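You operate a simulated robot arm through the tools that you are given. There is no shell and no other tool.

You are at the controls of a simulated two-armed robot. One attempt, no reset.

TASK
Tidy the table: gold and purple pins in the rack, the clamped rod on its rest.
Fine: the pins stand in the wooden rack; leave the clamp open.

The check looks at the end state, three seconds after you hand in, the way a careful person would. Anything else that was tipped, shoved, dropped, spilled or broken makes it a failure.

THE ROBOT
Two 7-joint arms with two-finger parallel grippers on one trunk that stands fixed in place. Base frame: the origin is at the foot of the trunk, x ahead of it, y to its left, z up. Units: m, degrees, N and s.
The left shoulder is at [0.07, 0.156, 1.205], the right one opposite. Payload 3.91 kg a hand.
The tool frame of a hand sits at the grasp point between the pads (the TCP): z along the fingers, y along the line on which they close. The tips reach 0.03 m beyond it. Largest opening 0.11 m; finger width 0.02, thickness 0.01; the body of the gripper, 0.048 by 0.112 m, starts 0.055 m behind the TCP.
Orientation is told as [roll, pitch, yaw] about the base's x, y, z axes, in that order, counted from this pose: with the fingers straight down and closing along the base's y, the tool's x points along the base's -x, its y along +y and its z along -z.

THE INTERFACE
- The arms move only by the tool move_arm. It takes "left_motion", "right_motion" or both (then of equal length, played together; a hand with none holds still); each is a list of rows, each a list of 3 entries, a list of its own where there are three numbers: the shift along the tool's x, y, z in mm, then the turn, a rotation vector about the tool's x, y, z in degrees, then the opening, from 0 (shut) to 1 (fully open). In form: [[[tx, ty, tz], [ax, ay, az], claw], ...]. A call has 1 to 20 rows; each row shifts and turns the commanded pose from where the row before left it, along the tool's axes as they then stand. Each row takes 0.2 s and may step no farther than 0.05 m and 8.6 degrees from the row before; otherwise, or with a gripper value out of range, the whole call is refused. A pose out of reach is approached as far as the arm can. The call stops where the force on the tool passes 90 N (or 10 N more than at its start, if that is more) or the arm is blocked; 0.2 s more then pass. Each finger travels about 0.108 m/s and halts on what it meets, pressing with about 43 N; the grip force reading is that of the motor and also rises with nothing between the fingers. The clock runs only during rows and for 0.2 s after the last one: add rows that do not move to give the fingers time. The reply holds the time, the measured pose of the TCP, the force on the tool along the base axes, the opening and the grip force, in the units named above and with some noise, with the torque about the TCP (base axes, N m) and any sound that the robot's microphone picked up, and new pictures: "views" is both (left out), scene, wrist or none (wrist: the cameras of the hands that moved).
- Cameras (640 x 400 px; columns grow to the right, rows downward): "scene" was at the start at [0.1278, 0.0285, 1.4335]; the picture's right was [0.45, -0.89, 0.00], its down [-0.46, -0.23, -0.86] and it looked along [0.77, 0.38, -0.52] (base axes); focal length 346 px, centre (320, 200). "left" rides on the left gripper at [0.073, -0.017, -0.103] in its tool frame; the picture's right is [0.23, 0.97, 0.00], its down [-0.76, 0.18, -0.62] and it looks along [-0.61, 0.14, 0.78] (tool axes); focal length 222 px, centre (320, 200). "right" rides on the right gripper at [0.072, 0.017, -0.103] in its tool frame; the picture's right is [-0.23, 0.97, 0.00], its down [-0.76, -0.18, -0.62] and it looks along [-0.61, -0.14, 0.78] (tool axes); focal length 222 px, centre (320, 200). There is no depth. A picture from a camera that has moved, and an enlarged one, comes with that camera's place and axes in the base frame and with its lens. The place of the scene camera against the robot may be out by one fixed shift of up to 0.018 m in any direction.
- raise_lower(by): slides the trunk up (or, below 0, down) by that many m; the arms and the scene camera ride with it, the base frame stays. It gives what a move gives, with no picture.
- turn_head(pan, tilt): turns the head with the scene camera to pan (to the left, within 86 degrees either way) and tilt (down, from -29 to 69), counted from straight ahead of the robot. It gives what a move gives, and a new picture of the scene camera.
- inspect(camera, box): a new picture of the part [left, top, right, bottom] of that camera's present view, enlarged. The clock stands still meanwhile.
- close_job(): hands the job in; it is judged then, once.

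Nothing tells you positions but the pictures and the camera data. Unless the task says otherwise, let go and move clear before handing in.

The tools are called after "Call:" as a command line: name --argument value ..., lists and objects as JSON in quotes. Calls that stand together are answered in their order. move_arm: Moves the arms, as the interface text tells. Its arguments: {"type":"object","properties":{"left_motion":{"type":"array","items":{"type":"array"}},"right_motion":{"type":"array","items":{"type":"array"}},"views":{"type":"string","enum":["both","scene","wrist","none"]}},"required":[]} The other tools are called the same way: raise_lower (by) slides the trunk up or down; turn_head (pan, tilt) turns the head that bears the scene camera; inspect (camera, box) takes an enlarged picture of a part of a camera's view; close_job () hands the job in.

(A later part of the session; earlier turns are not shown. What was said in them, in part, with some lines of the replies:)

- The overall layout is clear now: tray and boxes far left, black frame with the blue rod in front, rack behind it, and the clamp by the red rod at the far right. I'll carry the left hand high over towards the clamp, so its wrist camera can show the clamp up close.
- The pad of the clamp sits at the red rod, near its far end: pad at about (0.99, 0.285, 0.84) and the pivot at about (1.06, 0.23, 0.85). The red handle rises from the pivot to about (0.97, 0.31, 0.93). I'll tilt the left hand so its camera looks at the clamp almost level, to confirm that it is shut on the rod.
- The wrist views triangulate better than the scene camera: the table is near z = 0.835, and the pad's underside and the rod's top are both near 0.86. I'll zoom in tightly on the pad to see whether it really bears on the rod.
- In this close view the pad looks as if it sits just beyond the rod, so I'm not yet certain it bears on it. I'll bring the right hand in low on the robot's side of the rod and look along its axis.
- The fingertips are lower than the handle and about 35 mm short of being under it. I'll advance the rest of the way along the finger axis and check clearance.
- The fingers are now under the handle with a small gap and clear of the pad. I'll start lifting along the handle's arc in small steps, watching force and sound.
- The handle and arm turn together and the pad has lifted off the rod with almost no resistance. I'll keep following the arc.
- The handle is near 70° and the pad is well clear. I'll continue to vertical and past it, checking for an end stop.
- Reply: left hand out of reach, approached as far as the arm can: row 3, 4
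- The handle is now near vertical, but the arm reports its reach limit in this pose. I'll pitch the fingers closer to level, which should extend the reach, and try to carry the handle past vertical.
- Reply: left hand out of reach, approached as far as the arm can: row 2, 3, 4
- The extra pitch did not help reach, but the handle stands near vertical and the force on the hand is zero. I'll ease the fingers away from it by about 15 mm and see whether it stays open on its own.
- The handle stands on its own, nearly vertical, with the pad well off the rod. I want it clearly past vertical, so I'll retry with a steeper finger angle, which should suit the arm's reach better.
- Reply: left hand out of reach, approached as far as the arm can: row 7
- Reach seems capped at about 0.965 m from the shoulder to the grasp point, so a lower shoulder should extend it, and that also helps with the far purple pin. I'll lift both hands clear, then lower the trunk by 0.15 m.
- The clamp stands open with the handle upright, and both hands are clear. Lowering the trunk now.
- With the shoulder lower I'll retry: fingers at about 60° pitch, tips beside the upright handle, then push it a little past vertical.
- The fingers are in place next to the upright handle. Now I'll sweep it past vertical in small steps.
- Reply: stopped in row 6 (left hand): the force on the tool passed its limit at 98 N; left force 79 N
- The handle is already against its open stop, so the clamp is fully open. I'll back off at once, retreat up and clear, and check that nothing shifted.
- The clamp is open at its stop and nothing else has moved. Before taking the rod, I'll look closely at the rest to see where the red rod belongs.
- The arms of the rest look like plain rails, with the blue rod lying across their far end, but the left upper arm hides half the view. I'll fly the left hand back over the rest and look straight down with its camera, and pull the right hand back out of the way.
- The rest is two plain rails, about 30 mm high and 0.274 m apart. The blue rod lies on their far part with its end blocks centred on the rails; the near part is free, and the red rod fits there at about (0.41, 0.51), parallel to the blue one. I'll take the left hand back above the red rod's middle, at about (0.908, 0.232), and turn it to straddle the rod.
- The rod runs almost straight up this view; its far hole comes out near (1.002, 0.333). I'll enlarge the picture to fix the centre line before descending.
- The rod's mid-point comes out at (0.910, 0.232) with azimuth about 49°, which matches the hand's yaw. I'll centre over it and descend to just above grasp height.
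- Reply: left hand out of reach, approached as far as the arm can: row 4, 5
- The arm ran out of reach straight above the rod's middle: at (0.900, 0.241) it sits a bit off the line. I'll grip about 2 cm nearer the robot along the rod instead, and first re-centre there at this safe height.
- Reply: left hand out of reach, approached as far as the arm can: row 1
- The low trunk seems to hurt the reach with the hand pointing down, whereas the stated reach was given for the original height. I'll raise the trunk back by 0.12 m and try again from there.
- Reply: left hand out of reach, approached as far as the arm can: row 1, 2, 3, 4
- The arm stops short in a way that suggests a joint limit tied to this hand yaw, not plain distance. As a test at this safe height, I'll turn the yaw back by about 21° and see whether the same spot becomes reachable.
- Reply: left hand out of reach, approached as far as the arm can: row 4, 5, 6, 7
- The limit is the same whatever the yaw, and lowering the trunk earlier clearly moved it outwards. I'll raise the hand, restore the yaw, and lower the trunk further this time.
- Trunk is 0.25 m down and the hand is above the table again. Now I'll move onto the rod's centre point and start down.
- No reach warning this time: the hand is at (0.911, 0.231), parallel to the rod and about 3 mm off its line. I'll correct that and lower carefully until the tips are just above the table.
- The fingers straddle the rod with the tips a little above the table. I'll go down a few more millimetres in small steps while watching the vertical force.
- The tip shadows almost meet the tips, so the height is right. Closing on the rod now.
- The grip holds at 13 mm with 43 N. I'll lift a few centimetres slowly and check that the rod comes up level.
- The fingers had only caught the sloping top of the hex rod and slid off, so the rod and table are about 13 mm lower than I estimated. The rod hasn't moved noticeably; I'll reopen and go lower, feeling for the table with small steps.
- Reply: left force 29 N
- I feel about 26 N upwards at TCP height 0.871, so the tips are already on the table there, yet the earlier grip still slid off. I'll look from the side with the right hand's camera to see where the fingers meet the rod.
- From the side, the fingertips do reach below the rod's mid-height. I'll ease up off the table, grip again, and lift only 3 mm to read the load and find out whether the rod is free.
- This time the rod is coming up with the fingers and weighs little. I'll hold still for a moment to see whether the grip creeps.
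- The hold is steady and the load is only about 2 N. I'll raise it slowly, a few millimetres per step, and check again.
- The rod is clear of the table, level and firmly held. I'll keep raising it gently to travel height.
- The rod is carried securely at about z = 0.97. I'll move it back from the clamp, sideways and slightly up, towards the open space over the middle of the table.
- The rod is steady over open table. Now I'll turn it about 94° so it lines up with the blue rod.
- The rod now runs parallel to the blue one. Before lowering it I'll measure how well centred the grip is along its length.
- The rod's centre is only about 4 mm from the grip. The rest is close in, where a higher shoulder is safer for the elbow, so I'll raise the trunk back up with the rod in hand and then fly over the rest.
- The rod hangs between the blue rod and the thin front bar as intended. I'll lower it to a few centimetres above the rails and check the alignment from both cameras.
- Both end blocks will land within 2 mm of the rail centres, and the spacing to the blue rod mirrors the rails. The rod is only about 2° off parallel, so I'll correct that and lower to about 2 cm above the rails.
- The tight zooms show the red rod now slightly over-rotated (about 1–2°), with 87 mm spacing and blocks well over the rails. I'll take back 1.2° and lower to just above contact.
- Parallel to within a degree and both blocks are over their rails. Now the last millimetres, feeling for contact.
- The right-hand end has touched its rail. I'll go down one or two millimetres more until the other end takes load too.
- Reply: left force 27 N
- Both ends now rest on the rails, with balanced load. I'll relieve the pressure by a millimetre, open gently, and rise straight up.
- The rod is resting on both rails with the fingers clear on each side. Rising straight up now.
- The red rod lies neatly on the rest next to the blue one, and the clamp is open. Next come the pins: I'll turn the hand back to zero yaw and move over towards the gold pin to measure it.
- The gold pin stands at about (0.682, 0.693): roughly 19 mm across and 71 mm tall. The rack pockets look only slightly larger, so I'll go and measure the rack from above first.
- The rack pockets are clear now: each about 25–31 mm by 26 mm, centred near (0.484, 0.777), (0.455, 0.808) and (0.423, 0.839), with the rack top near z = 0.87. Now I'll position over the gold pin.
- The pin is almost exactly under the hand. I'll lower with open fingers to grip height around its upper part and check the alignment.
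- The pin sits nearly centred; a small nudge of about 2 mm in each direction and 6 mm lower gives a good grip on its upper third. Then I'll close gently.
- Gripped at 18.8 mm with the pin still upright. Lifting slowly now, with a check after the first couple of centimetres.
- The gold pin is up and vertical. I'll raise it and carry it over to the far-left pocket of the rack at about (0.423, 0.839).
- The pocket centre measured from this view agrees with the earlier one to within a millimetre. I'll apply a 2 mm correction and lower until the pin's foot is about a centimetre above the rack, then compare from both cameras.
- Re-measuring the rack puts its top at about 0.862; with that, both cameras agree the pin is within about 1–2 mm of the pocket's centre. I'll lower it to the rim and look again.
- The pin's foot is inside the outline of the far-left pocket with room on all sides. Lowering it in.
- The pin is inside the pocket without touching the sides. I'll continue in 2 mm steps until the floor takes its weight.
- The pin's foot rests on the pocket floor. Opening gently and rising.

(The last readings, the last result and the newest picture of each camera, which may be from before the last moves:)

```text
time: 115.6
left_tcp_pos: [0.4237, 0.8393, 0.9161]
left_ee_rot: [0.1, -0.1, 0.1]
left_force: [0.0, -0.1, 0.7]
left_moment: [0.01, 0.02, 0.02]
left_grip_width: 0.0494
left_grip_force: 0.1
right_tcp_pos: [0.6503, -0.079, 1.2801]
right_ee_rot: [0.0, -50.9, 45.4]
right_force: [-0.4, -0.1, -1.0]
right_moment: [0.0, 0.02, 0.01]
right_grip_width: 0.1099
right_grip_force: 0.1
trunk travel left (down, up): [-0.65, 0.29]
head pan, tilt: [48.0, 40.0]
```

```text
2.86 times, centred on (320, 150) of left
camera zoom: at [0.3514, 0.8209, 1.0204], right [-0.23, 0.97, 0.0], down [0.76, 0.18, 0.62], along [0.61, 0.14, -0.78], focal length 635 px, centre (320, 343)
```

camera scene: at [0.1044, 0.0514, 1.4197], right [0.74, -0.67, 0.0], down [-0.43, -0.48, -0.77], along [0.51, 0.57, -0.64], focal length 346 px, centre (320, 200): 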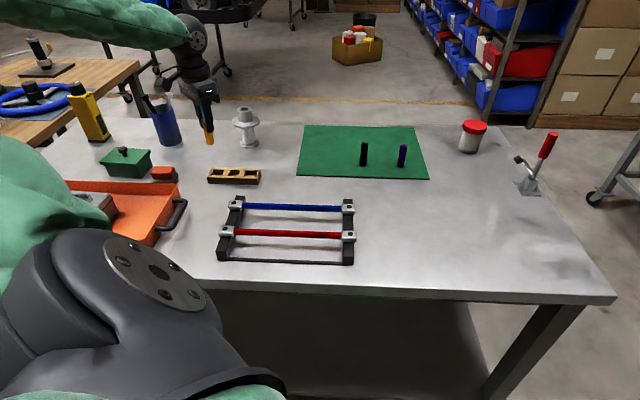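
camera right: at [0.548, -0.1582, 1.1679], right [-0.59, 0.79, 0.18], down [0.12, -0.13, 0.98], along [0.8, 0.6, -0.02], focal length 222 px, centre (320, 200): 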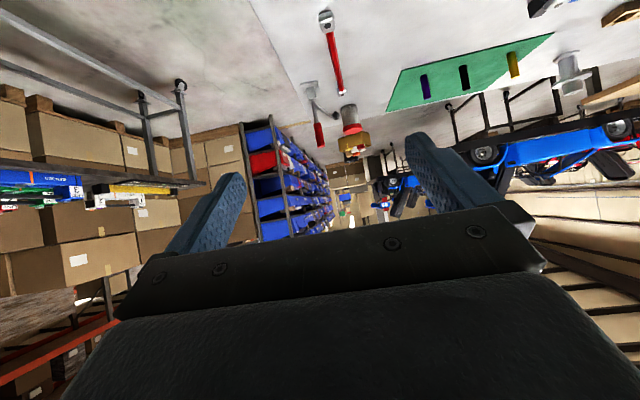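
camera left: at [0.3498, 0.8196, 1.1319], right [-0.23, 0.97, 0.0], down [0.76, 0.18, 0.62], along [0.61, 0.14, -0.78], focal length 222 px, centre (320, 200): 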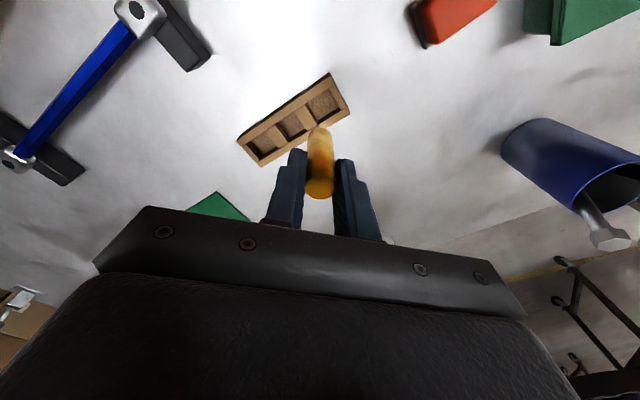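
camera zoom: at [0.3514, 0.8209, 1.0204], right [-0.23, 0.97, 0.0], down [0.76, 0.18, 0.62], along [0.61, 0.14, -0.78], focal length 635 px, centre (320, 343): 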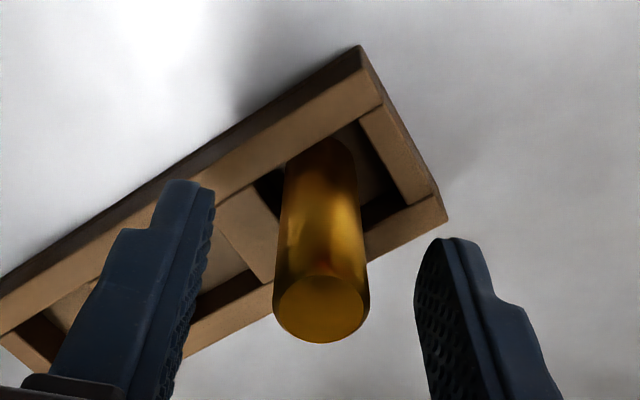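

The gold pin stands free in the pocket with the fingers clear on both sides. I'll rise straight up and look at the result.

Call:
move_arm --left_motion '[[[0, 0, -5], [0, 0, 0], 0.45], [[0, 0, -10], [0, 0, 0], 0.45], [[0, 0, -25], [0, 0, 0], 0.45], [[0, 0, -40], [0, 0, 0], 0.45], [[0, 0, -40], [0, 0, 0], 0.5], [[0, 0, -40], [0, 0, 0], 0.5], [[0, 0, 0], [0, 0, 0], 0.5]]' --views "wrist"

Call:
inspect --camera "scene" --box '[195, 120, 265, 190]'

Call:
inspect --camera "scene" --box '[340, 120, 440, 190]'

```text
time: 117.2
left_tcp_pos: [0.4225, 0.8373, 1.0766]
left_ee_rot: [0.1, -0.1, 0.0]
left_force: [0.0, -1.1, 0.5]
left_moment: [-0.01, 0.01, -0.02]
left_grip_width: 0.0552
left_grip_force: 0.1
right_tcp_pos: [0.6501, -0.0785, 1.2793]
right_ee_rot: [0.0, -50.9, 45.3]
right_force: [0.1, 0.1, 1.3]
right_moment: [0.01, -0.01, 0.02]
right_grip_width: 0.1101
right_grip_force: 0.1
trunk travel left (down, up): [-0.65, 0.29]
head pan, tilt: [48.0, 40.0]
camera left: at [0.3505, 0.8203, 1.1803], right [-0.23, 0.97, 0.0], down [0.76, 0.18, 0.62], along [0.61, 0.14, -0.78], focal length 222 px, centre (320, 200)
```

left: 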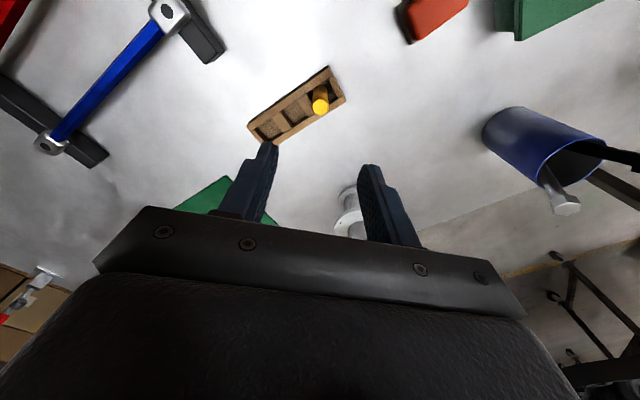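

```text
5.71 times, centred on (230, 155) of scene
camera zoom: at [0.1046, 0.052, 1.4197], right [0.74, -0.67, 0.0], down [-0.43, -0.48, -0.77], along [0.51, 0.57, -0.64], focal length 1976 px, centre (834, 457)
```

zoom: 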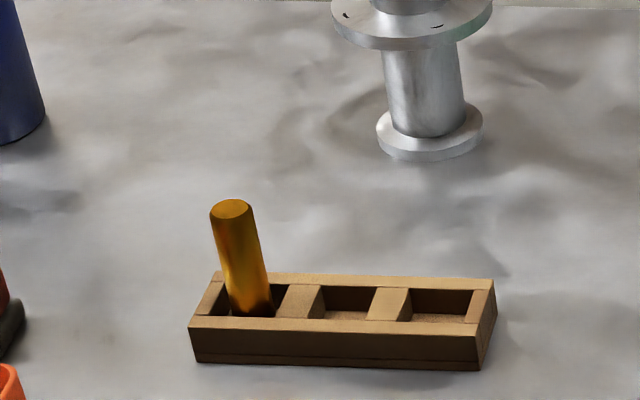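

```text
5.71 times, centred on (390, 155) of scene
camera zoom: at [0.1046, 0.052, 1.4197], right [0.74, -0.67, 0.0], down [-0.43, -0.48, -0.77], along [0.51, 0.57, -0.64], focal length 1976 px, centre (-80, 457)
```

zoom: 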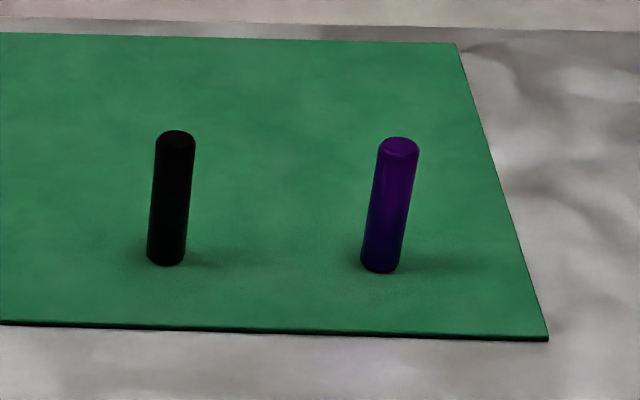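

The gold pin stands cleanly in the rack. The purple pin is farther out, at about (0.858, 0.537), so I'll fly high towards it and then lower the trunk for better reach.

Call:
move_arm --left_motion '[[[0, 0, -43], [0, 0, 0], 0.5], [[0, 0, -43], [0, 0, 0], 0.5], [[0, 0, -43], [0, 0, 0], 0.5], [[0, 0, -43], [0, 0, 0], 0.5], [[-32.8, -30.7, 0], [0, 0, 0], 0.5], [[-32.8, -30.7, 0], [0, 0, 0], 0.5], [[-32.8, -30.7, 0], [0, 0, 0], 0.5], [[-32.8, -30.7, 0], [0, 0, 0], 0.5], [[-32.8, -30.7, 0], [0, 0, 0], 0.5], [[-32.8, -30.7, 0], [0, 0, 0], 0.5], [[-32.8, -30.7, 0], [0, 0, 0], 0.5], [[-32.8, -30.7, 0], [0, 0, 0], 0.5], [[-32.8, -30.7, 0], [0, 0, 0], 0.5], [[-32.8, -30.7, 0], [0, 0, 0], 0.5], [[0, 0, 0], [0, 0, 0], 0.5]]' --views "none"

Call:
raise_lower --by -0.18

Call:
turn_head --pan 35 --tilt 32

Call:
inspect --camera "left" --box '[0, 0, 640, 400]'

```text
time: 120.4
left_tcp_pos: [0.7495, 0.5328, 1.2482]
left_ee_rot: [0.0, -0.2, 0.0]
left_force: [-0.9, 0.9, 0.6]
left_moment: [-0.01, -0.06, -0.01]
left_grip_width: 0.055
left_grip_force: 0.1
right_tcp_pos: [0.6481, -0.0788, 1.2789]
right_ee_rot: [-0.1, -51.0, 45.3]
right_force: [-0.6, -0.2, 1.0]
right_moment: [-0.01, 0.02, 0.02]
right_grip_width: 0.11
right_grip_force: 0.1
trunk travel left (down, up): [-0.65, 0.29]
head pan, tilt: [48.0, 40.0]
```

```text
time: 122.4
left_tcp_pos: [0.751, 0.5324, 1.0693]
left_ee_rot: [0.2, -0.1, 0.0]
left_force: [-0.6, -0.2, 0.9]
left_moment: [0.01, 0.0, 0.03]
left_grip_width: 0.0551
left_grip_force: 0.1
right_tcp_pos: [0.6495, -0.0796, 1.0994]
right_ee_rot: [0.0, -51.0, 45.3]
right_force: [-0.9, 0.0, -0.1]
right_moment: [0.03, 0.02, 0.01]
right_grip_width: 0.1097
right_grip_force: 0.1
trunk travel left (down, up): [-0.47, 0.47]
head pan, tilt: [48.0, 40.0]
```

```text
time: 123.2
left_tcp_pos: [0.7507, 0.5309, 1.0694]
left_ee_rot: [0.2, -0.1, 0.0]
left_force: [0.5, 0.3, 0.1]
left_moment: [0.0, 0.03, 0.01]
left_grip_width: 0.0551
left_grip_force: 0.0
right_tcp_pos: [0.65, -0.0806, 1.0984]
right_ee_rot: [0.0, -50.9, 45.3]
right_force: [0.2, -0.5, 0.8]
right_moment: [-0.02, 0.0, -0.04]
right_grip_width: 0.1102
right_grip_force: 0.0
trunk travel left (down, up): [-0.47, 0.47]
head pan, tilt: [35.0, 32.0]
camera scene: at [0.1207, 0.0396, 1.2519], right [0.57, -0.82, 0.0], down [-0.43, -0.3, -0.85], along [0.69, 0.49, -0.53], focal length 346 px, centre (320, 200)
```

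scene: 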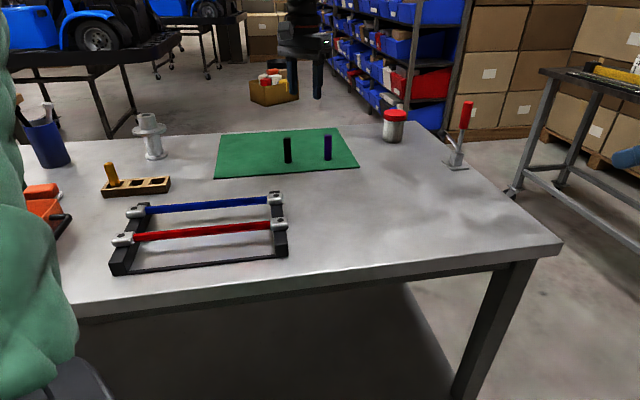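

```text
1.00 times, centred on (320, 200) of left (not enlarged: the box is as wide or as high as the picture)
camera zoom: at [0.6788, 0.5138, 1.1735], right [-0.23, 0.97, 0.0], down [0.76, 0.18, 0.62], along [0.61, 0.14, -0.78], focal length 222 px, centre (320, 200)
```

zoom: 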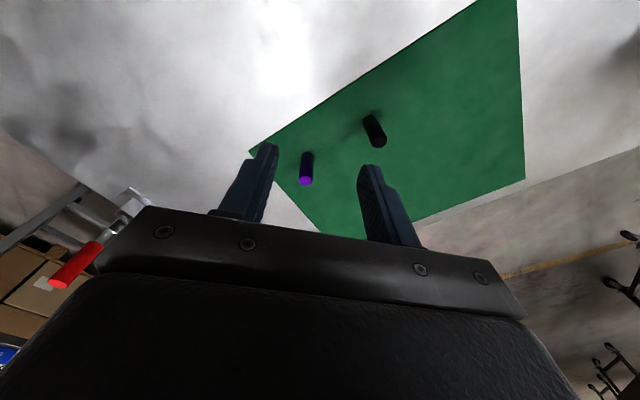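

Call:
inspect --camera "left" --box '[260, 130, 360, 195]'

Call:
inspect --camera "scene" --box '[90, 140, 190, 210]'

```text
6.15 times, centred on (310, 162) of left
camera zoom: at [0.6788, 0.5138, 1.1735], right [-0.23, 0.97, 0.0], down [0.76, 0.18, 0.62], along [0.61, 0.14, -0.78], focal length 1367 px, centre (382, 431)
```

zoom: 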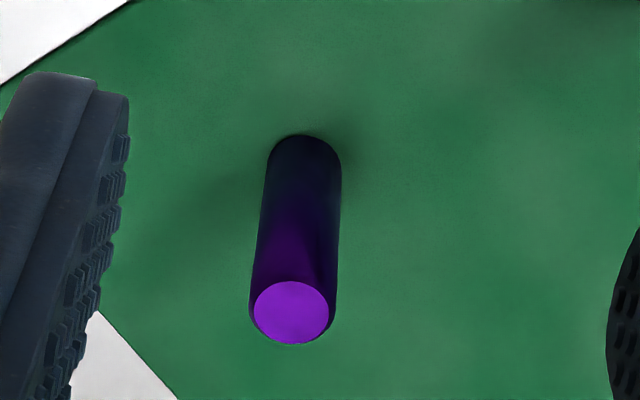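

```text
5.71 times, centred on (140, 175) of scene
camera zoom: at [0.1207, 0.0396, 1.2519], right [0.57, -0.82, 0.0], down [-0.43, -0.3, -0.85], along [0.69, 0.49, -0.53], focal length 1976 px, centre (1349, 343)
```

zoom: 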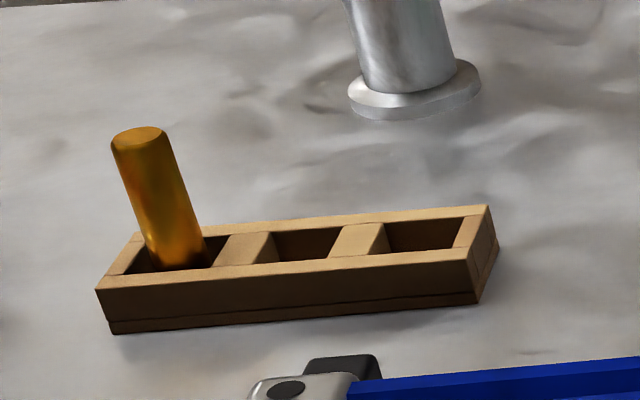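

The purple pin is at about (0.854, 0.532), and the gold one checks out as vertical once perspective is allowed for. I'll move above the purple pin and watch for reach warnings.

Call:
move_arm --left_motion '[[[-34.4, 0.5, 12], [0, 0, 0], 0.5], [[-34.4, 0.5, 12], [0, 0, 0], 0.5], [[-34.4, 0.5, 12], [0, 0, 0], 0.5], [[0, 0, 0], [0, 0, 0], 0.5]]' --views "none"

Call:
inspect --camera "left" --box '[240, 100, 400, 210]'

```text
time: 124.2
left_tcp_pos: [0.852, 0.5345, 1.0333]
left_ee_rot: [0.2, -0.2, 0.0]
left_force: [-0.4, -1.1, 0.5]
left_moment: [0.0, 0.0, 0.01]
left_grip_width: 0.0554
left_grip_force: 0.0
right_tcp_pos: [0.6474, -0.0796, 1.0995]
right_ee_rot: [-0.1, -51.1, 45.4]
right_force: [-0.1, -0.8, -0.8]
right_moment: [-0.02, -0.01, -0.01]
right_grip_width: 0.1099
right_grip_force: 0.0
trunk travel left (down, up): [-0.47, 0.47]
head pan, tilt: [35.0, 32.0]
```

```text
3.64 times, centred on (320, 155) of left
camera zoom: at [0.7807, 0.5161, 1.1375], right [-0.23, 0.97, 0.0], down [0.76, 0.18, 0.63], along [0.61, 0.14, -0.78], focal length 808 px, centre (320, 364)
```

zoom: 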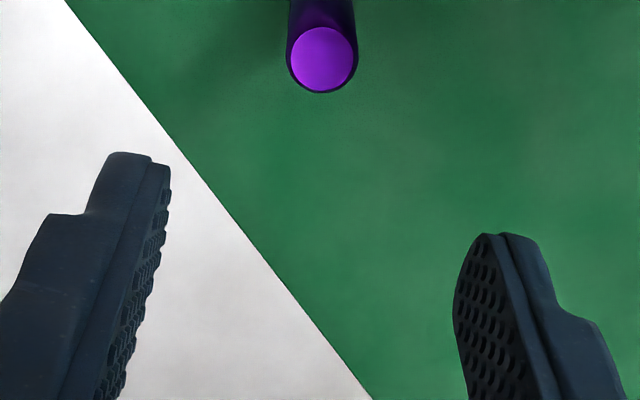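

Well aligned and within reach. I'll lower around the purple pin with the fingers open and check again.

Call:
move_arm --left_motion '[[[0, 1.2, 40], [0, 0, 0], 0.5], [[0, 0, 35], [0, 0, 0], 0.5], [[0, 0, 25], [0, 0, 0], 0.5], [[0, 0, 12], [0, 0, 0], 0.5], [[0, 0, 5], [0, 0, 0], 0.5], [[0, 0, 0], [0, 0, 0], 0.5]]' --views "none"

Call:
inspect --camera "left" --box '[260, 110, 380, 220]'

Call:
inspect --camera "scene" --box '[260, 90, 370, 180]'

```text
time: 125.6
left_tcp_pos: [0.8538, 0.5357, 0.9163]
left_ee_rot: [0.2, -0.1, 0.0]
left_force: [-0.2, 0.1, -0.8]
left_moment: [0.02, -0.03, 0.02]
left_grip_width: 0.0548
left_grip_force: 0.1
right_tcp_pos: [0.6489, -0.0802, 1.0989]
right_ee_rot: [0.0, -51.0, 45.2]
right_force: [0.0, 0.1, -0.5]
right_moment: [-0.01, -0.03, -0.02]
right_grip_width: 0.1103
right_grip_force: 0.1
trunk travel left (down, up): [-0.47, 0.47]
head pan, tilt: [35.0, 32.0]
```

```text
3.64 times, centred on (320, 165) of left
camera zoom: at [0.7824, 0.5168, 1.0209], right [-0.23, 0.97, 0.0], down [0.76, 0.18, 0.62], along [0.61, 0.14, -0.78], focal length 808 px, centre (320, 327)
```

zoom: 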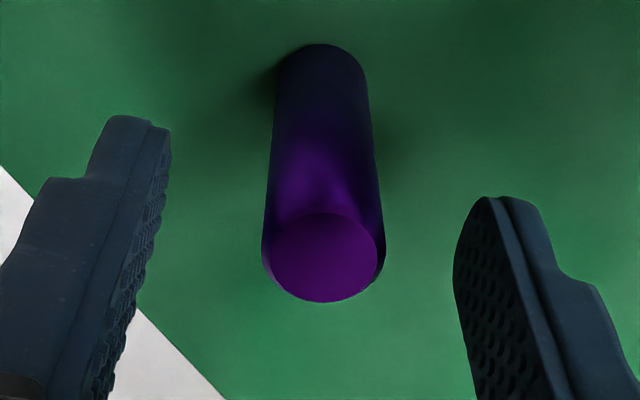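

```text
4.44 times, centred on (315, 135) of scene
camera zoom: at [0.1207, 0.0394, 1.252], right [0.57, -0.82, 0.0], down [-0.43, -0.3, -0.85], along [0.69, 0.49, -0.53], focal length 1537 px, centre (342, 489)
```

zoom: 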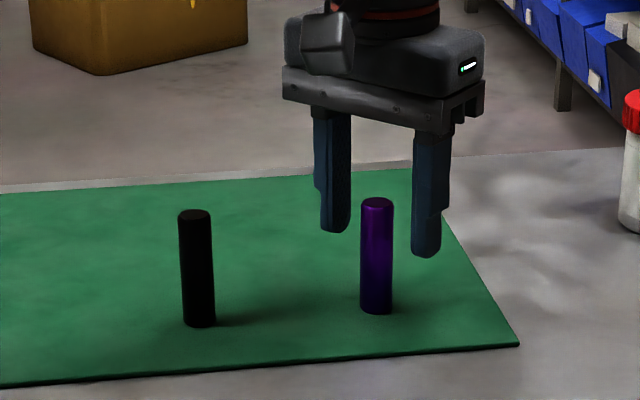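

The purple pin is 2–3 mm nearer the robot than the pads' centre, so I'll nudge to it, drop 2 mm, and close gently.

Call:
move_arm --left_motion '[[[2.5, 0.8, 2], [0, 0, 0], 0.4], [[0, 0, 0], [0, 0, 0], 0.28], [[0, 0, 0], [0, 0, 0], 0.22], [[0, 0, 0], [0, 0, 0], 0.15], [[0, 0, 0], [0, 0, 0], 0.1], [[0, 0, 0], [0, 0, 0], 0], [[0, 0, 0], [0, 0, 0], 0], [[0, 0, 0], [0, 0, 0], 0]]' --views "none"

Call:
inspect --camera "left" --box '[260, 110, 380, 220]'

Call:
inspect --camera "scene" --box '[260, 90, 370, 180]'

```text
time: 127.4
left_tcp_pos: [0.8516, 0.5346, 0.9144]
left_ee_rot: [0.1, -0.1, 0.0]
left_force: [0.3, 2.0, 1.8]
left_moment: [0.04, -0.04, 0.0]
left_grip_width: 0.0187
left_grip_force: 43.1
right_tcp_pos: [0.6499, -0.0793, 1.0992]
right_ee_rot: [0.1, -51.0, 45.3]
right_force: [-0.6, -1.0, -0.2]
right_moment: [0.01, -0.01, -0.03]
right_grip_width: 0.11
right_grip_force: 0.1
trunk travel left (down, up): [-0.47, 0.47]
head pan, tilt: [35.0, 32.0]
```

```text
3.64 times, centred on (320, 165) of left
camera zoom: at [0.7803, 0.5174, 1.019], right [-0.23, 0.97, 0.0], down [0.76, 0.18, 0.62], along [0.61, 0.14, -0.78], focal length 808 px, centre (320, 327)
```

zoom: 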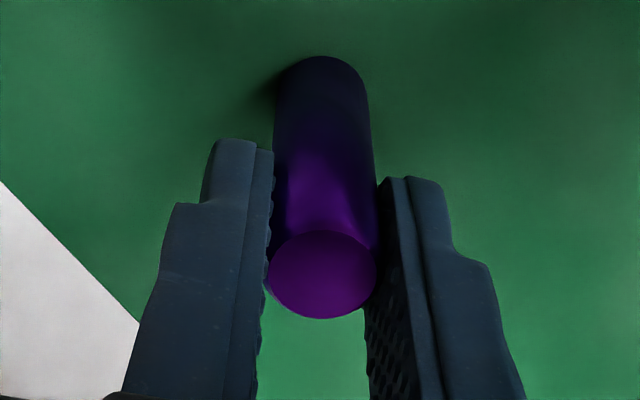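

```text
4.44 times, centred on (315, 135) of scene
camera zoom: at [0.1207, 0.0395, 1.252], right [0.57, -0.82, 0.0], down [-0.43, -0.3, -0.85], along [0.69, 0.49, -0.53], focal length 1537 px, centre (342, 489)
```

zoom: 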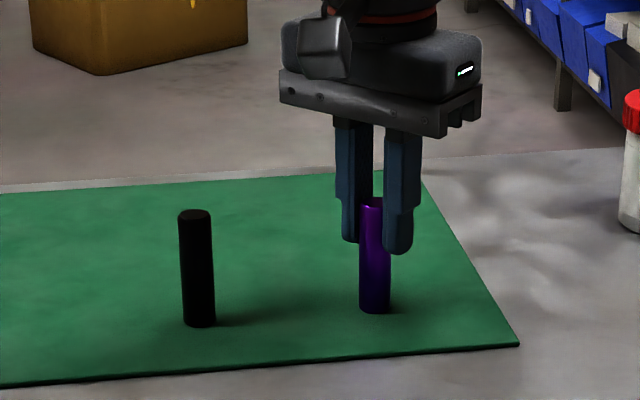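

Firm grip on the purple pin, still upright. Lifting it slowly.

Call:
move_arm --left_motion '[[[0, 0, -2], [0, 0, 0], 0], [[0, 0, -2], [0, 0, 0], 0], [[0, 0, -3], [0, 0, 0], 0], [[0, 0, -4], [0, 0, 0], 0], [[0, 0, -5], [0, 0, 0], 0], [[0, 0, -6], [0, 0, 0], 0], [[0, 0, -8], [0, 0, 0], 0], [[0, 0, -10], [0, 0, 0], 0], [[0, 0, -15], [0, 0, 0], 0], [[0, 0, -20], [0, 0, 0], 0], [[0, 0, -20], [0, 0, 0], 0], [[0, 0, -10], [0, 0, 0], 0], [[0, 0, 0], [0, 0, 0], 0]]' --views "both"

```text
time: 130.2
left_tcp_pos: [0.8508, 0.5364, 1.0202]
left_ee_rot: [0.2, -0.1, -0.1]
left_force: [-0.6, -0.5, -1.4]
left_moment: [0.0, -0.02, 0.02]
left_grip_width: 0.0188
left_grip_force: 42.5
right_tcp_pos: [0.6499, -0.0799, 1.0993]
right_ee_rot: [0.0, -50.9, 45.3]
right_force: [-0.4, 1.1, 0.2]
right_moment: [0.02, 0.0, 0.03]
right_grip_width: 0.1099
right_grip_force: 0.1
trunk travel left (down, up): [-0.47, 0.47]
head pan, tilt: [35.0, 32.0]
camera scene: at [0.1209, 0.0396, 1.2519], right [0.57, -0.82, 0.0], down [-0.43, -0.3, -0.85], along [0.69, 0.49, -0.53], focal length 346 px, centre (320, 200)
camera left: at [0.7793, 0.5182, 1.1242], right [-0.23, 0.97, 0.0], down [0.76, 0.18, 0.62], along [0.61, 0.14, -0.78], focal length 222 px, centre (320, 200)
```

scene: 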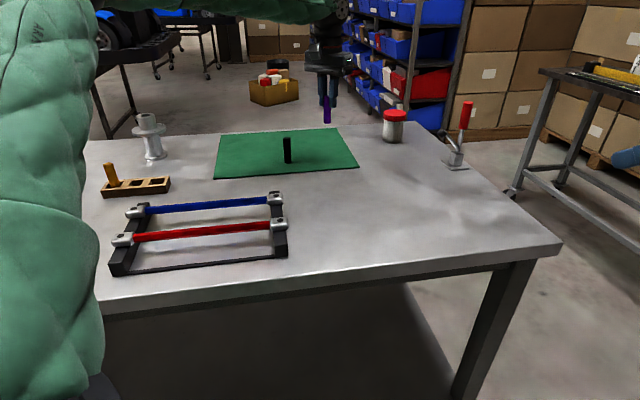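
left: 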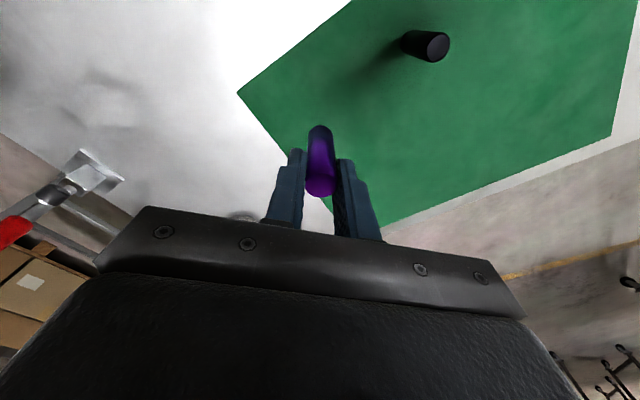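

The purple pin is secure. I'll raise the trunk back up with it and carry it over to the rack's near-right pocket at about (0.488, 0.777).

Call:
raise_lower --by 0.18

Call:
move_arm --left_motion '[[[10, 6.6, 2], [0, 0, 0], 0], [[20, 13.2, 5], [0, 0, 0], 0], [[30, 20, 10], [0, 0, 0], 0], [[30, 20, 12], [0, 0, 0], 0], [[30, 20, 12], [0, 0, 0], 0], [[30, 20, 12], [0, 0, 0], 0], [[30, 20, 12], [0, 0, 0], 0], [[30, 20, 12], [0, 0, 0], 0], [[30, 20, 12], [0, 0, 0], 0], [[30, 20, 12], [0, 0, 0], 0], [[30, 20, 12], [0, 0, 0], 0], [[30, 20, 12], [0, 0, 0], 0], [[30, 17, 10], [0, 0, 0], 0], [[20, 9, 8], [0, 0, 0], 0], [[12.3, 4.3, 4], [0, 0, 0], 0], [[0, 0, 0], [0, 0, 0], 0]]' --views "none"

Call:
turn_head --pan 48 --tilt 40

Call:
inspect --camera "left" --box '[220, 60, 420, 220]'

```text
time: 132.2
left_tcp_pos: [0.8518, 0.5367, 1.1997]
left_ee_rot: [0.1, -0.2, 0.1]
left_force: [0.3, 0.6, -0.9]
left_moment: [-0.02, 0.0, -0.03]
left_grip_width: 0.0186
left_grip_force: 43.5
right_tcp_pos: [0.6505, -0.0785, 1.2792]
right_ee_rot: [0.1, -51.0, 45.2]
right_force: [-0.6, 0.6, 0.6]
right_moment: [-0.01, -0.01, -0.01]
right_grip_width: 0.1099
right_grip_force: 0.1
trunk travel left (down, up): [-0.65, 0.29]
head pan, tilt: [35.0, 32.0]
```

```text
time: 135.6
left_tcp_pos: [0.4595, 0.7871, 1.0546]
left_ee_rot: [0.2, -0.2, 0.0]
left_force: [0.3, -0.2, -0.8]
left_moment: [0.03, 0.0, -0.01]
left_grip_width: 0.019
left_grip_force: 43.4
right_tcp_pos: [0.651, -0.0808, 1.2783]
right_ee_rot: [0.1, -51.1, 45.4]
right_force: [0.1, 0.4, -0.3]
right_moment: [0.02, -0.02, 0.01]
right_grip_width: 0.11
right_grip_force: 0.1
trunk travel left (down, up): [-0.65, 0.29]
head pan, tilt: [35.0, 32.0]
```

```text
time: 136.3
left_tcp_pos: [0.4596, 0.7863, 1.0548]
left_ee_rot: [0.2, -0.1, 0.0]
left_force: [0.4, -0.6, -1.5]
left_moment: [-0.03, 0.03, 0.05]
left_grip_width: 0.0187
left_grip_force: 43.0
right_tcp_pos: [0.6504, -0.0805, 1.2789]
right_ee_rot: [-0.1, -50.9, 45.3]
right_force: [-0.2, 1.0, -0.6]
right_moment: [0.01, -0.04, 0.03]
right_grip_width: 0.1104
right_grip_force: 0.1
trunk travel left (down, up): [-0.65, 0.29]
head pan, tilt: [48.0, 40.0]
camera scene: at [0.1042, 0.0516, 1.4198], right [0.74, -0.67, 0.0], down [-0.43, -0.48, -0.77], along [0.51, 0.57, -0.64], focal length 346 px, centre (320, 200)
```

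scene: 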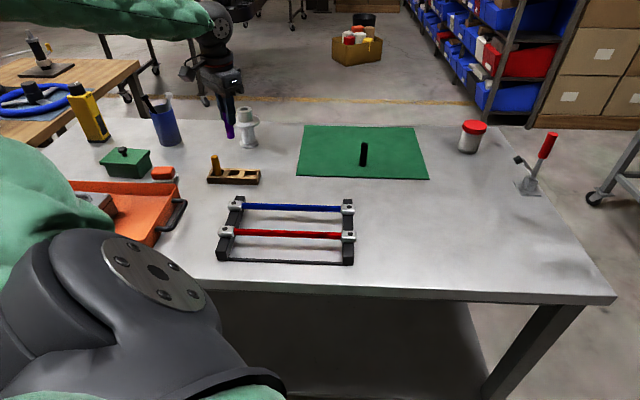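

```text
2.50 times, centred on (320, 140) of left
camera zoom: at [0.3875, 0.7695, 1.1592], right [-0.23, 0.97, 0.0], down [0.76, 0.18, 0.62], along [0.61, 0.14, -0.78], focal length 555 px, centre (320, 350)
```

zoom: 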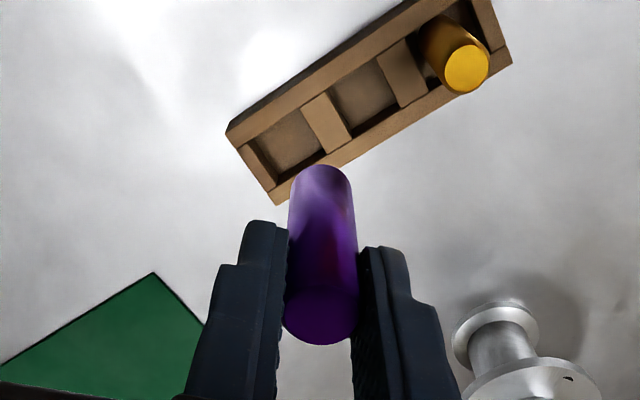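

The pocket comes out at (0.489, 0.776), about 3 cm from where the pin is now. I'll shift over it and lower to just above the rack for a check.

Call:
move_arm --left_motion '[[[-15, -5.5, 0], [0, 0, 0], 0], [[-15.3, -5.5, 0], [0, 0, 0], 0], [[0, 0, 15], [0, 0, 0], 0], [[0, 0, 25], [0, 0, 0], 0], [[0, 0, 25], [0, 0, 0], 0], [[0, 0, 20], [0, 0, 0], 0], [[0, 0, 12], [0, 0, 0], 0], [[0, 0, 0], [0, 0, 0], 0]]' --views "none"

Call:
inspect --camera "scene" --box '[205, 135, 269, 190]'

Call:
inspect --camera "left" --box '[240, 80, 400, 200]'

```text
time: 138.1
left_tcp_pos: [0.4895, 0.7743, 0.9566]
left_ee_rot: [0.1, -0.1, 0.0]
left_force: [0.4, 0.5, -0.9]
left_moment: [-0.01, 0.03, 0.03]
left_grip_width: 0.0189
left_grip_force: 42.7
right_tcp_pos: [0.6504, -0.0812, 1.2781]
right_ee_rot: [0.0, -51.0, 45.3]
right_force: [0.7, 0.6, -0.5]
right_moment: [-0.03, 0.0, -0.03]
right_grip_width: 0.1101
right_grip_force: 0.0
trunk travel left (down, up): [-0.65, 0.29]
head pan, tilt: [48.0, 40.0]
```

```text
7.27 times, centred on (237, 162) of scene
camera zoom: at [0.104, 0.0513, 1.4198], right [0.74, -0.67, 0.0], down [-0.43, -0.48, -0.77], along [0.51, 0.57, -0.64], focal length 2516 px, centre (924, 473)
```

zoom: 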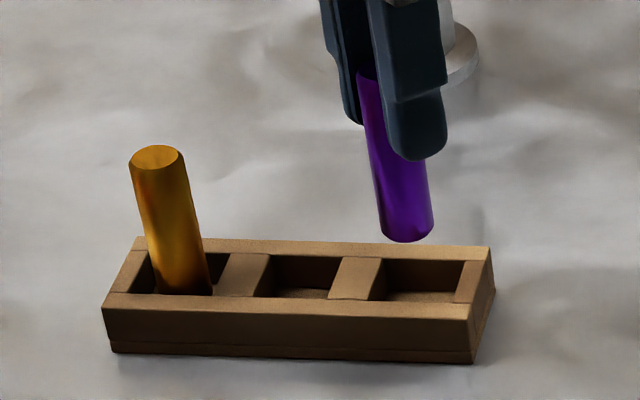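

```text
3.33 times, centred on (320, 140) of left
camera zoom: at [0.4174, 0.7574, 1.0608], right [-0.23, 0.97, 0.0], down [0.76, 0.18, 0.62], along [0.61, 0.14, -0.78], focal length 740 px, centre (320, 400)
```

zoom: 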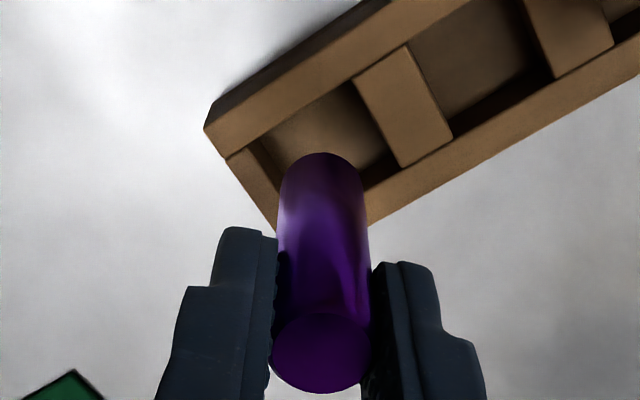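

Both cameras put the pin's foot within about 2 mm of the pocket centre. Lowering to the rim.

Call:
move_arm --left_motion '[[[0, 0, 8], [0, 0, 0], 0], [[0, 0, 7], [0, 0, 0], 0], [[0, 0, 5], [0, 0, 0], 0], [[0, 0, 0], [0, 0, 0], 0]]' --views "none"

Call:
inspect --camera "scene" --box '[215, 140, 265, 190]'

Call:
inspect --camera "left" --box '[240, 80, 400, 200]'

```text
time: 139.1
left_tcp_pos: [0.4907, 0.7753, 0.9359]
left_ee_rot: [0.2, -0.2, -0.1]
left_force: [-0.3, -0.1, 0.4]
left_moment: [-0.03, -0.03, 0.02]
left_grip_width: 0.0188
left_grip_force: 43.3
right_tcp_pos: [0.6499, -0.0808, 1.2797]
right_ee_rot: [0.0, -50.9, 45.3]
right_force: [0.3, 0.4, -0.1]
right_moment: [-0.02, 0.0, 0.01]
right_grip_width: 0.11
right_grip_force: 0.1
trunk travel left (down, up): [-0.65, 0.29]
head pan, tilt: [48.0, 40.0]
```

```text
8.00 times, centred on (240, 165) of scene
camera zoom: at [0.1041, 0.0514, 1.4198], right [0.74, -0.67, 0.0], down [-0.43, -0.48, -0.77], along [0.51, 0.57, -0.64], focal length 2767 px, centre (960, 480)
```

zoom: 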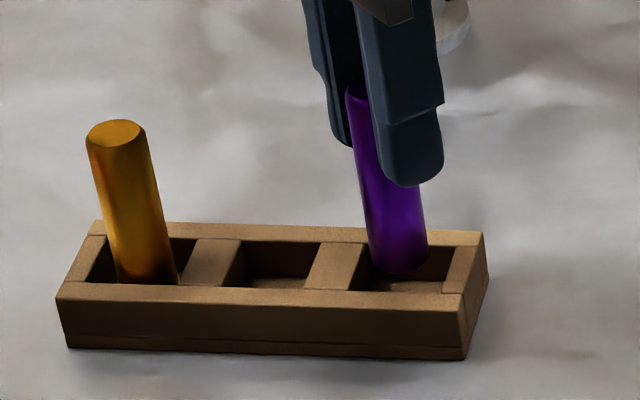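

```text
3.33 times, centred on (320, 140) of left
camera zoom: at [0.4178, 0.7578, 1.0407], right [-0.23, 0.97, 0.0], down [0.76, 0.18, 0.62], along [0.61, 0.14, -0.78], focal length 740 px, centre (320, 400)
```

zoom: 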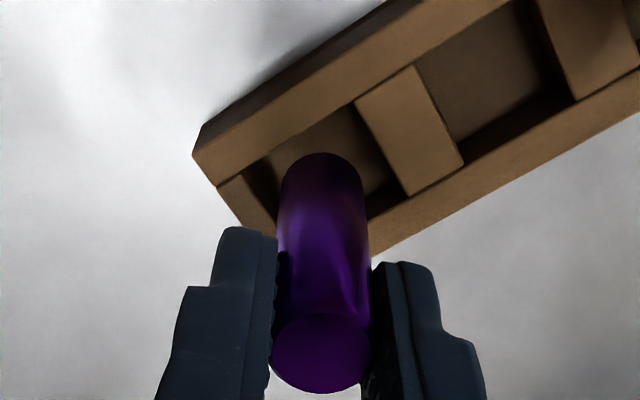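

The foot is inside the pocket's outline on all sides; I'll take off about a millimetre towards the robot and lower it in.

Call:
move_arm --left_motion '[[[1.2, 0, 2], [0, 0, 0], 0], [[0, 0, 3], [0, 0, 0], 0], [[0, 0, 3], [0, 0, 0], 0], [[0, 0, 0], [0, 0, 0], 0]]' --views "none"

Call:
inspect --camera "scene" --box '[215, 140, 265, 190]'

```text
time: 140.1
left_tcp_pos: [0.4876, 0.7761, 0.9265]
left_ee_rot: [0.3, -0.1, -0.1]
left_force: [0.5, -0.3, -0.1]
left_moment: [-0.01, -0.04, 0.0]
left_grip_width: 0.0185
left_grip_force: 42.8
right_tcp_pos: [0.6493, -0.0785, 1.2779]
right_ee_rot: [0.1, -51.1, 45.2]
right_force: [1.1, -0.2, 0.0]
right_moment: [-0.01, 0.06, -0.01]
right_grip_width: 0.1098
right_grip_force: 0.1
trunk travel left (down, up): [-0.65, 0.29]
head pan, tilt: [48.0, 40.0]
```

```text
8.00 times, centred on (240, 165) of scene
camera zoom: at [0.1042, 0.0515, 1.4198], right [0.74, -0.67, 0.0], down [-0.43, -0.48, -0.77], along [0.51, 0.57, -0.64], focal length 2767 px, centre (960, 480)
```

zoom: 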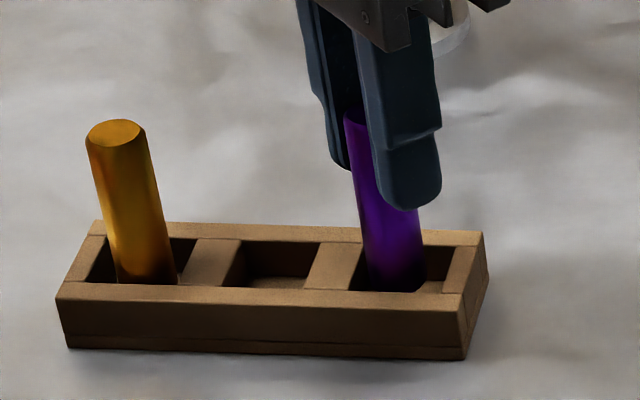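

It is entering freely. Continuing down to the floor in small steps.

Call:
move_arm --left_motion '[[[0, 0, 3], [0, 0, 0], 0], [[0, 0, 3], [0, 0, 0], 0], [[0, 0, 1.5], [0, 0, 0], 0], [[0, 0, 0], [0, 0, 0], 0]]' --views "none"

Call:
move_arm --left_motion '[[[0, 0, 1], [0, 0, 0], 0], [[0, 0, 0], [0, 0, 0], 0]]' --views "none"

Call:
move_arm --left_motion '[[[0, 0, 1], [0, 0, 0], 0], [[0, 0, 0], [0, 0, 0], 0]]' --views "none"

```text
time: 141.1
left_tcp_pos: [0.4884, 0.7759, 0.9201]
left_ee_rot: [0.2, -0.2, -0.1]
left_force: [0.1, -0.3, -0.5]
left_moment: [0.0, 0.02, -0.01]
left_grip_width: 0.0186
left_grip_force: 43.1
right_tcp_pos: [0.6495, -0.0794, 1.2783]
right_ee_rot: [0.0, -51.1, 45.3]
right_force: [0.2, -1.0, -0.5]
right_moment: [0.02, 0.03, -0.05]
right_grip_width: 0.1101
right_grip_force: 0.0
trunk travel left (down, up): [-0.65, 0.29]
head pan, tilt: [48.0, 40.0]
```

```text
time: 141.7
left_tcp_pos: [0.4878, 0.7758, 0.9199]
left_ee_rot: [0.2, -0.1, 0.0]
left_force: [0.1, -0.1, -1.0]
left_moment: [-0.03, 0.0, -0.01]
left_grip_width: 0.0186
left_grip_force: 42.6
right_tcp_pos: [0.6495, -0.0791, 1.2786]
right_ee_rot: [0.1, -51.1, 45.3]
right_force: [0.6, -0.3, 0.0]
right_moment: [0.01, 0.01, -0.04]
right_grip_width: 0.1096
right_grip_force: 0.0
trunk travel left (down, up): [-0.65, 0.29]
head pan, tilt: [48.0, 40.0]
```

```text
time: 142.3
left_tcp_pos: [0.4884, 0.7764, 0.9194]
left_ee_rot: [0.3, -0.1, 0.0]
left_force: [-0.5, 0.7, -1.2]
left_moment: [-0.02, 0.0, -0.01]
left_grip_width: 0.0185
left_grip_force: 43.1
right_tcp_pos: [0.6496, -0.0799, 1.2786]
right_ee_rot: [0.0, -50.9, 45.4]
right_force: [0.3, 0.3, 0.2]
right_moment: [0.0, 0.05, 0.01]
right_grip_width: 0.1098
right_grip_force: 0.0
trunk travel left (down, up): [-0.65, 0.29]
head pan, tilt: [48.0, 40.0]
```

Call:
move_arm --left_motion '[[[0, 0, 1], [0, 0, 0], 0], [[0, 0, 1], [0, 0, 0], 0], [[0, 0, 0], [0, 0, 0], 0]]' --views "none"

Call:
move_arm --left_motion '[[[0, 0, 1], [0, 0, 0], 0], [[0, 0, 0], [0, 0, 0], 0]]' --views "none"

Call:
inspect --camera "scene" --box '[215, 140, 265, 190]'

```text
time: 143.1
left_tcp_pos: [0.4889, 0.7762, 0.9158]
left_ee_rot: [0.3, -0.1, 0.0]
left_force: [0.5, -0.8, -0.3]
left_moment: [0.03, 0.01, 0.03]
left_grip_width: 0.0189
left_grip_force: 42.9
right_tcp_pos: [0.6492, -0.0794, 1.2784]
right_ee_rot: [0.0, -51.0, 45.4]
right_force: [-1.1, 0.4, -0.4]
right_moment: [0.02, 0.0, 0.0]
right_grip_width: 0.11
right_grip_force: 0.1
trunk travel left (down, up): [-0.65, 0.29]
head pan, tilt: [48.0, 40.0]
```

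```text
time: 143.7
left_tcp_pos: [0.4892, 0.7769, 0.9161]
left_ee_rot: [0.1, -0.2, 0.0]
left_force: [1.1, 0.0, 6.6]
left_moment: [-0.04, -0.05, 0.02]
left_grip_width: 0.0189
left_grip_force: 43.0
right_tcp_pos: [0.6493, -0.0809, 1.2792]
right_ee_rot: [0.1, -51.0, 45.4]
right_force: [-0.3, 0.1, 0.1]
right_moment: [0.01, 0.0, -0.01]
right_grip_width: 0.1101
right_grip_force: 0.1
trunk travel left (down, up): [-0.65, 0.29]
head pan, tilt: [48.0, 40.0]
```

```text
8.00 times, centred on (240, 165) of scene
camera zoom: at [0.1039, 0.0509, 1.4199], right [0.74, -0.67, 0.0], down [-0.43, -0.48, -0.77], along [0.51, 0.57, -0.64], focal length 2767 px, centre (960, 480)
```

zoom: 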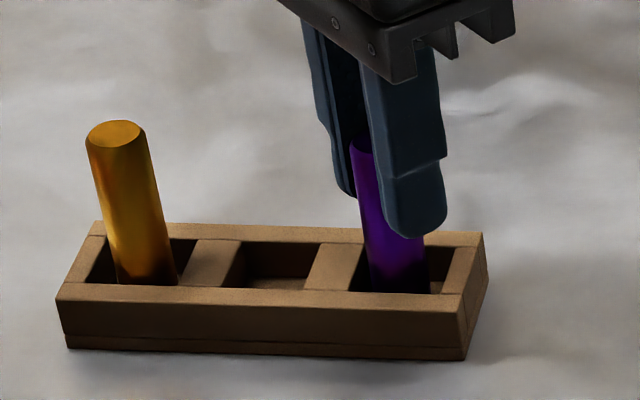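

The purple pin has reached the floor of its pocket (about 6.6 N upwards). I'll open gently and check that it stands free.

Call:
move_arm --left_motion '[[[0, 0, -0.5], [0, 0, 0], 0], [[0, 0, 0], [0, 0, 0], 0.19], [[0, 0, 0], [0, 0, 0], 0.22], [[0, 0, 0], [0, 0, 0], 0.28], [[0, 0, 0], [0, 0, 0], 0.36], [[0, 0, 0], [0, 0, 0], 0.45], [[0, 0, 0], [0, 0, 0], 0.45]]' --views "none"

Call:
inspect --camera "scene" --box '[215, 140, 265, 190]'

Call:
inspect --camera "left" --box '[220, 60, 420, 220]'

```text
time: 145.3
left_tcp_pos: [0.4877, 0.7759, 0.9158]
left_ee_rot: [0.2, -0.1, 0.0]
left_force: [0.5, 0.2, 0.4]
left_moment: [0.01, -0.02, 0.02]
left_grip_width: 0.0494
left_grip_force: 0.1
right_tcp_pos: [0.6502, -0.0804, 1.2787]
right_ee_rot: [0.0, -51.0, 45.4]
right_force: [-0.6, 0.2, -0.6]
right_moment: [-0.01, -0.02, 0.02]
right_grip_width: 0.1102
right_grip_force: 0.2
trunk travel left (down, up): [-0.65, 0.29]
head pan, tilt: [48.0, 40.0]
```

```text
8.00 times, centred on (240, 165) of scene
camera zoom: at [0.1041, 0.0514, 1.4198], right [0.74, -0.67, 0.0], down [-0.43, -0.48, -0.77], along [0.51, 0.57, -0.64], focal length 2767 px, centre (960, 480)
```

zoom: 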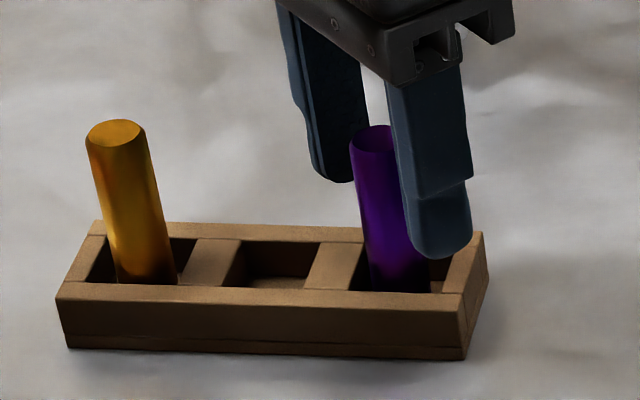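

```text
2.50 times, centred on (320, 140) of left
camera zoom: at [0.4163, 0.7582, 1.0202], right [-0.23, 0.97, 0.0], down [0.76, 0.18, 0.62], along [0.61, 0.14, -0.78], focal length 555 px, centre (320, 350)
```

zoom: 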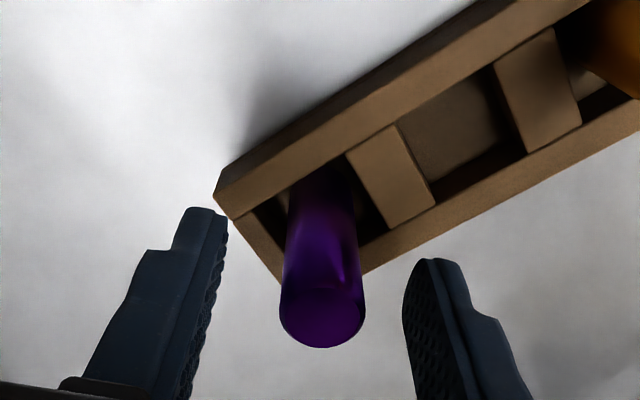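

The purple pin stands free in its pocket. Rising straight up and then moving the hand clear.

Call:
move_arm --left_motion '[[[0, 0, -5], [0, 0, 0], 0.45], [[0, 0, -10], [0, 0, 0], 0.45], [[0, 0, -25], [0, 0, 0], 0.45], [[0, 0, -40], [0, 0, 0], 0.45], [[0, 0, -40], [0, 0, 0], 0.5], [[0, 0, -45], [0, 0, 0], 0.5], [[0, 0, -45], [0, 0, 0], 0.5], [[0, 0, -45], [0, 0, 0], 0.5], [[0, -30, -20], [0, 0, 0], 0.5], [[0, -30, -20], [0, 0, 0], 0.5], [[0, 0, 0], [0, 0, 0], 0.5]]' --views "both"

Call:
inspect --camera "scene" --box '[195, 130, 275, 190]'

Call:
inspect --camera "scene" --box '[200, 180, 380, 280]'

Call:
inspect --camera "scene" --box '[450, 110, 590, 210]'

```text
time: 147.7
left_tcp_pos: [0.4864, 0.7152, 1.2101]
left_ee_rot: [0.2, -0.2, 0.0]
left_force: [-0.5, 0.3, -0.2]
left_moment: [0.0, 0.03, 0.01]
left_grip_width: 0.0548
left_grip_force: 0.1
right_tcp_pos: [0.6505, -0.0796, 1.2785]
right_ee_rot: [0.0, -51.0, 45.3]
right_force: [-0.7, 1.0, 0.3]
right_moment: [-0.01, 0.0, -0.02]
right_grip_width: 0.1102
right_grip_force: 0.0
trunk travel left (down, up): [-0.65, 0.29]
head pan, tilt: [48.0, 40.0]
camera scene: at [0.1042, 0.052, 1.4197], right [0.74, -0.67, 0.0], down [-0.43, -0.48, -0.77], along [0.51, 0.57, -0.64], focal length 346 px, centre (320, 200)
camera left: at [0.4144, 0.6965, 1.3155], right [-0.23, 0.97, 0.0], down [0.76, 0.18, 0.62], along [0.61, 0.14, -0.78], focal length 222 px, centre (320, 200)
```

scene: 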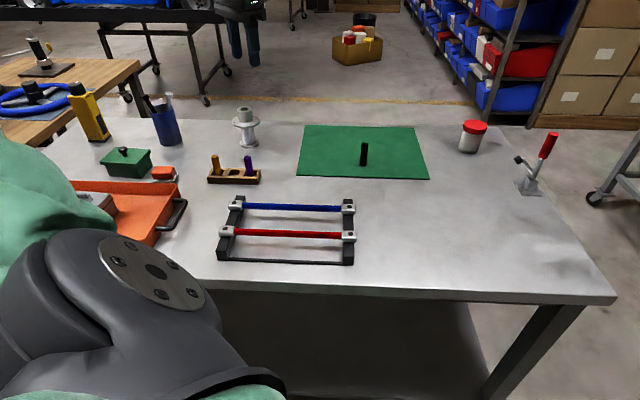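
left: 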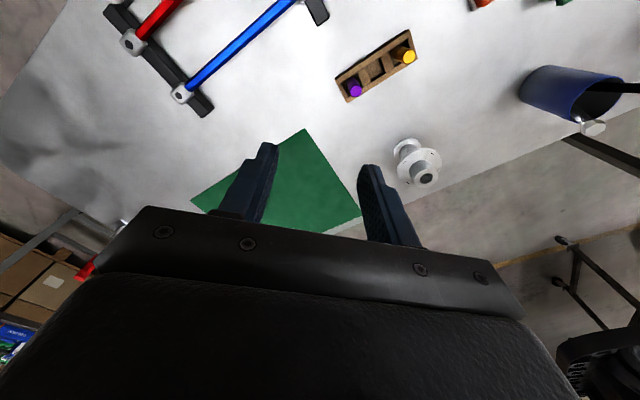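

```text
6.67 times, centred on (235, 160) of scene
camera zoom: at [0.1042, 0.052, 1.4197], right [0.74, -0.67, 0.0], down [-0.43, -0.48, -0.77], along [0.51, 0.57, -0.64], focal length 2306 px, centre (887, 467)
```

zoom: 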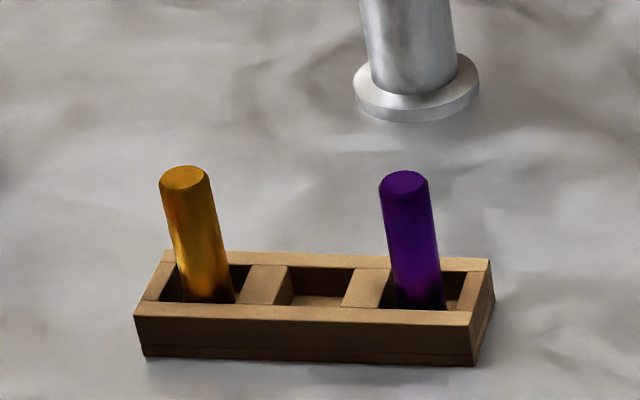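

```text
3.56 times, centred on (290, 230) of scene
camera zoom: at [0.1042, 0.052, 1.4197], right [0.74, -0.67, 0.0], down [-0.43, -0.48, -0.77], along [0.51, 0.57, -0.64], focal length 1230 px, centre (427, 93)
```

zoom: 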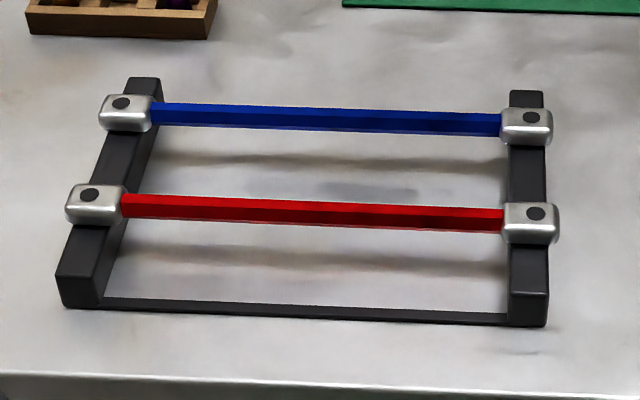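

```text
4.00 times, centred on (520, 160) of scene
camera zoom: at [0.1042, 0.052, 1.4197], right [0.74, -0.67, 0.0], down [-0.43, -0.48, -0.77], along [0.51, 0.57, -0.64], focal length 1384 px, centre (-480, 360)
```

zoom: 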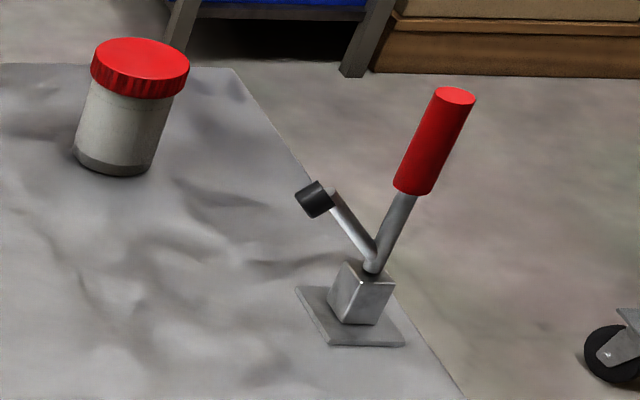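

Final look: both pins stand in the rack, the red rod rests across both rails beside the blue one, the clamp stands open, and the black pin and everything else are where they were. Both hands are empty and well clear, so I'm handing in.

Call:
close_job

```text
The job is handed in.
```

The table is tidied and I've handed the job in; the result of the check hasn't come back.

- **Pins:** the gold and purple pins stand in the two end pockets of the wooden rack. The black pin is still on the mat.
- **Rod:** I took the clamped rod to be the red one. It lies across both rails of the black rest, parallel to the blue rod and about 9 cm nearer the robot.
- **Clamp:** it is open, with the handle pushed up against its stop and the pad well off the table.

- **Clamp push:** testing for the open stop, I pushed the handle with up to 98 N before backing off.
- **Rod slip:** my first grip slid off the red rod before it lifted clear of the table; the second held.

In the last pictures nothing else had moved or tipped. Both hands are empty and raised clear.
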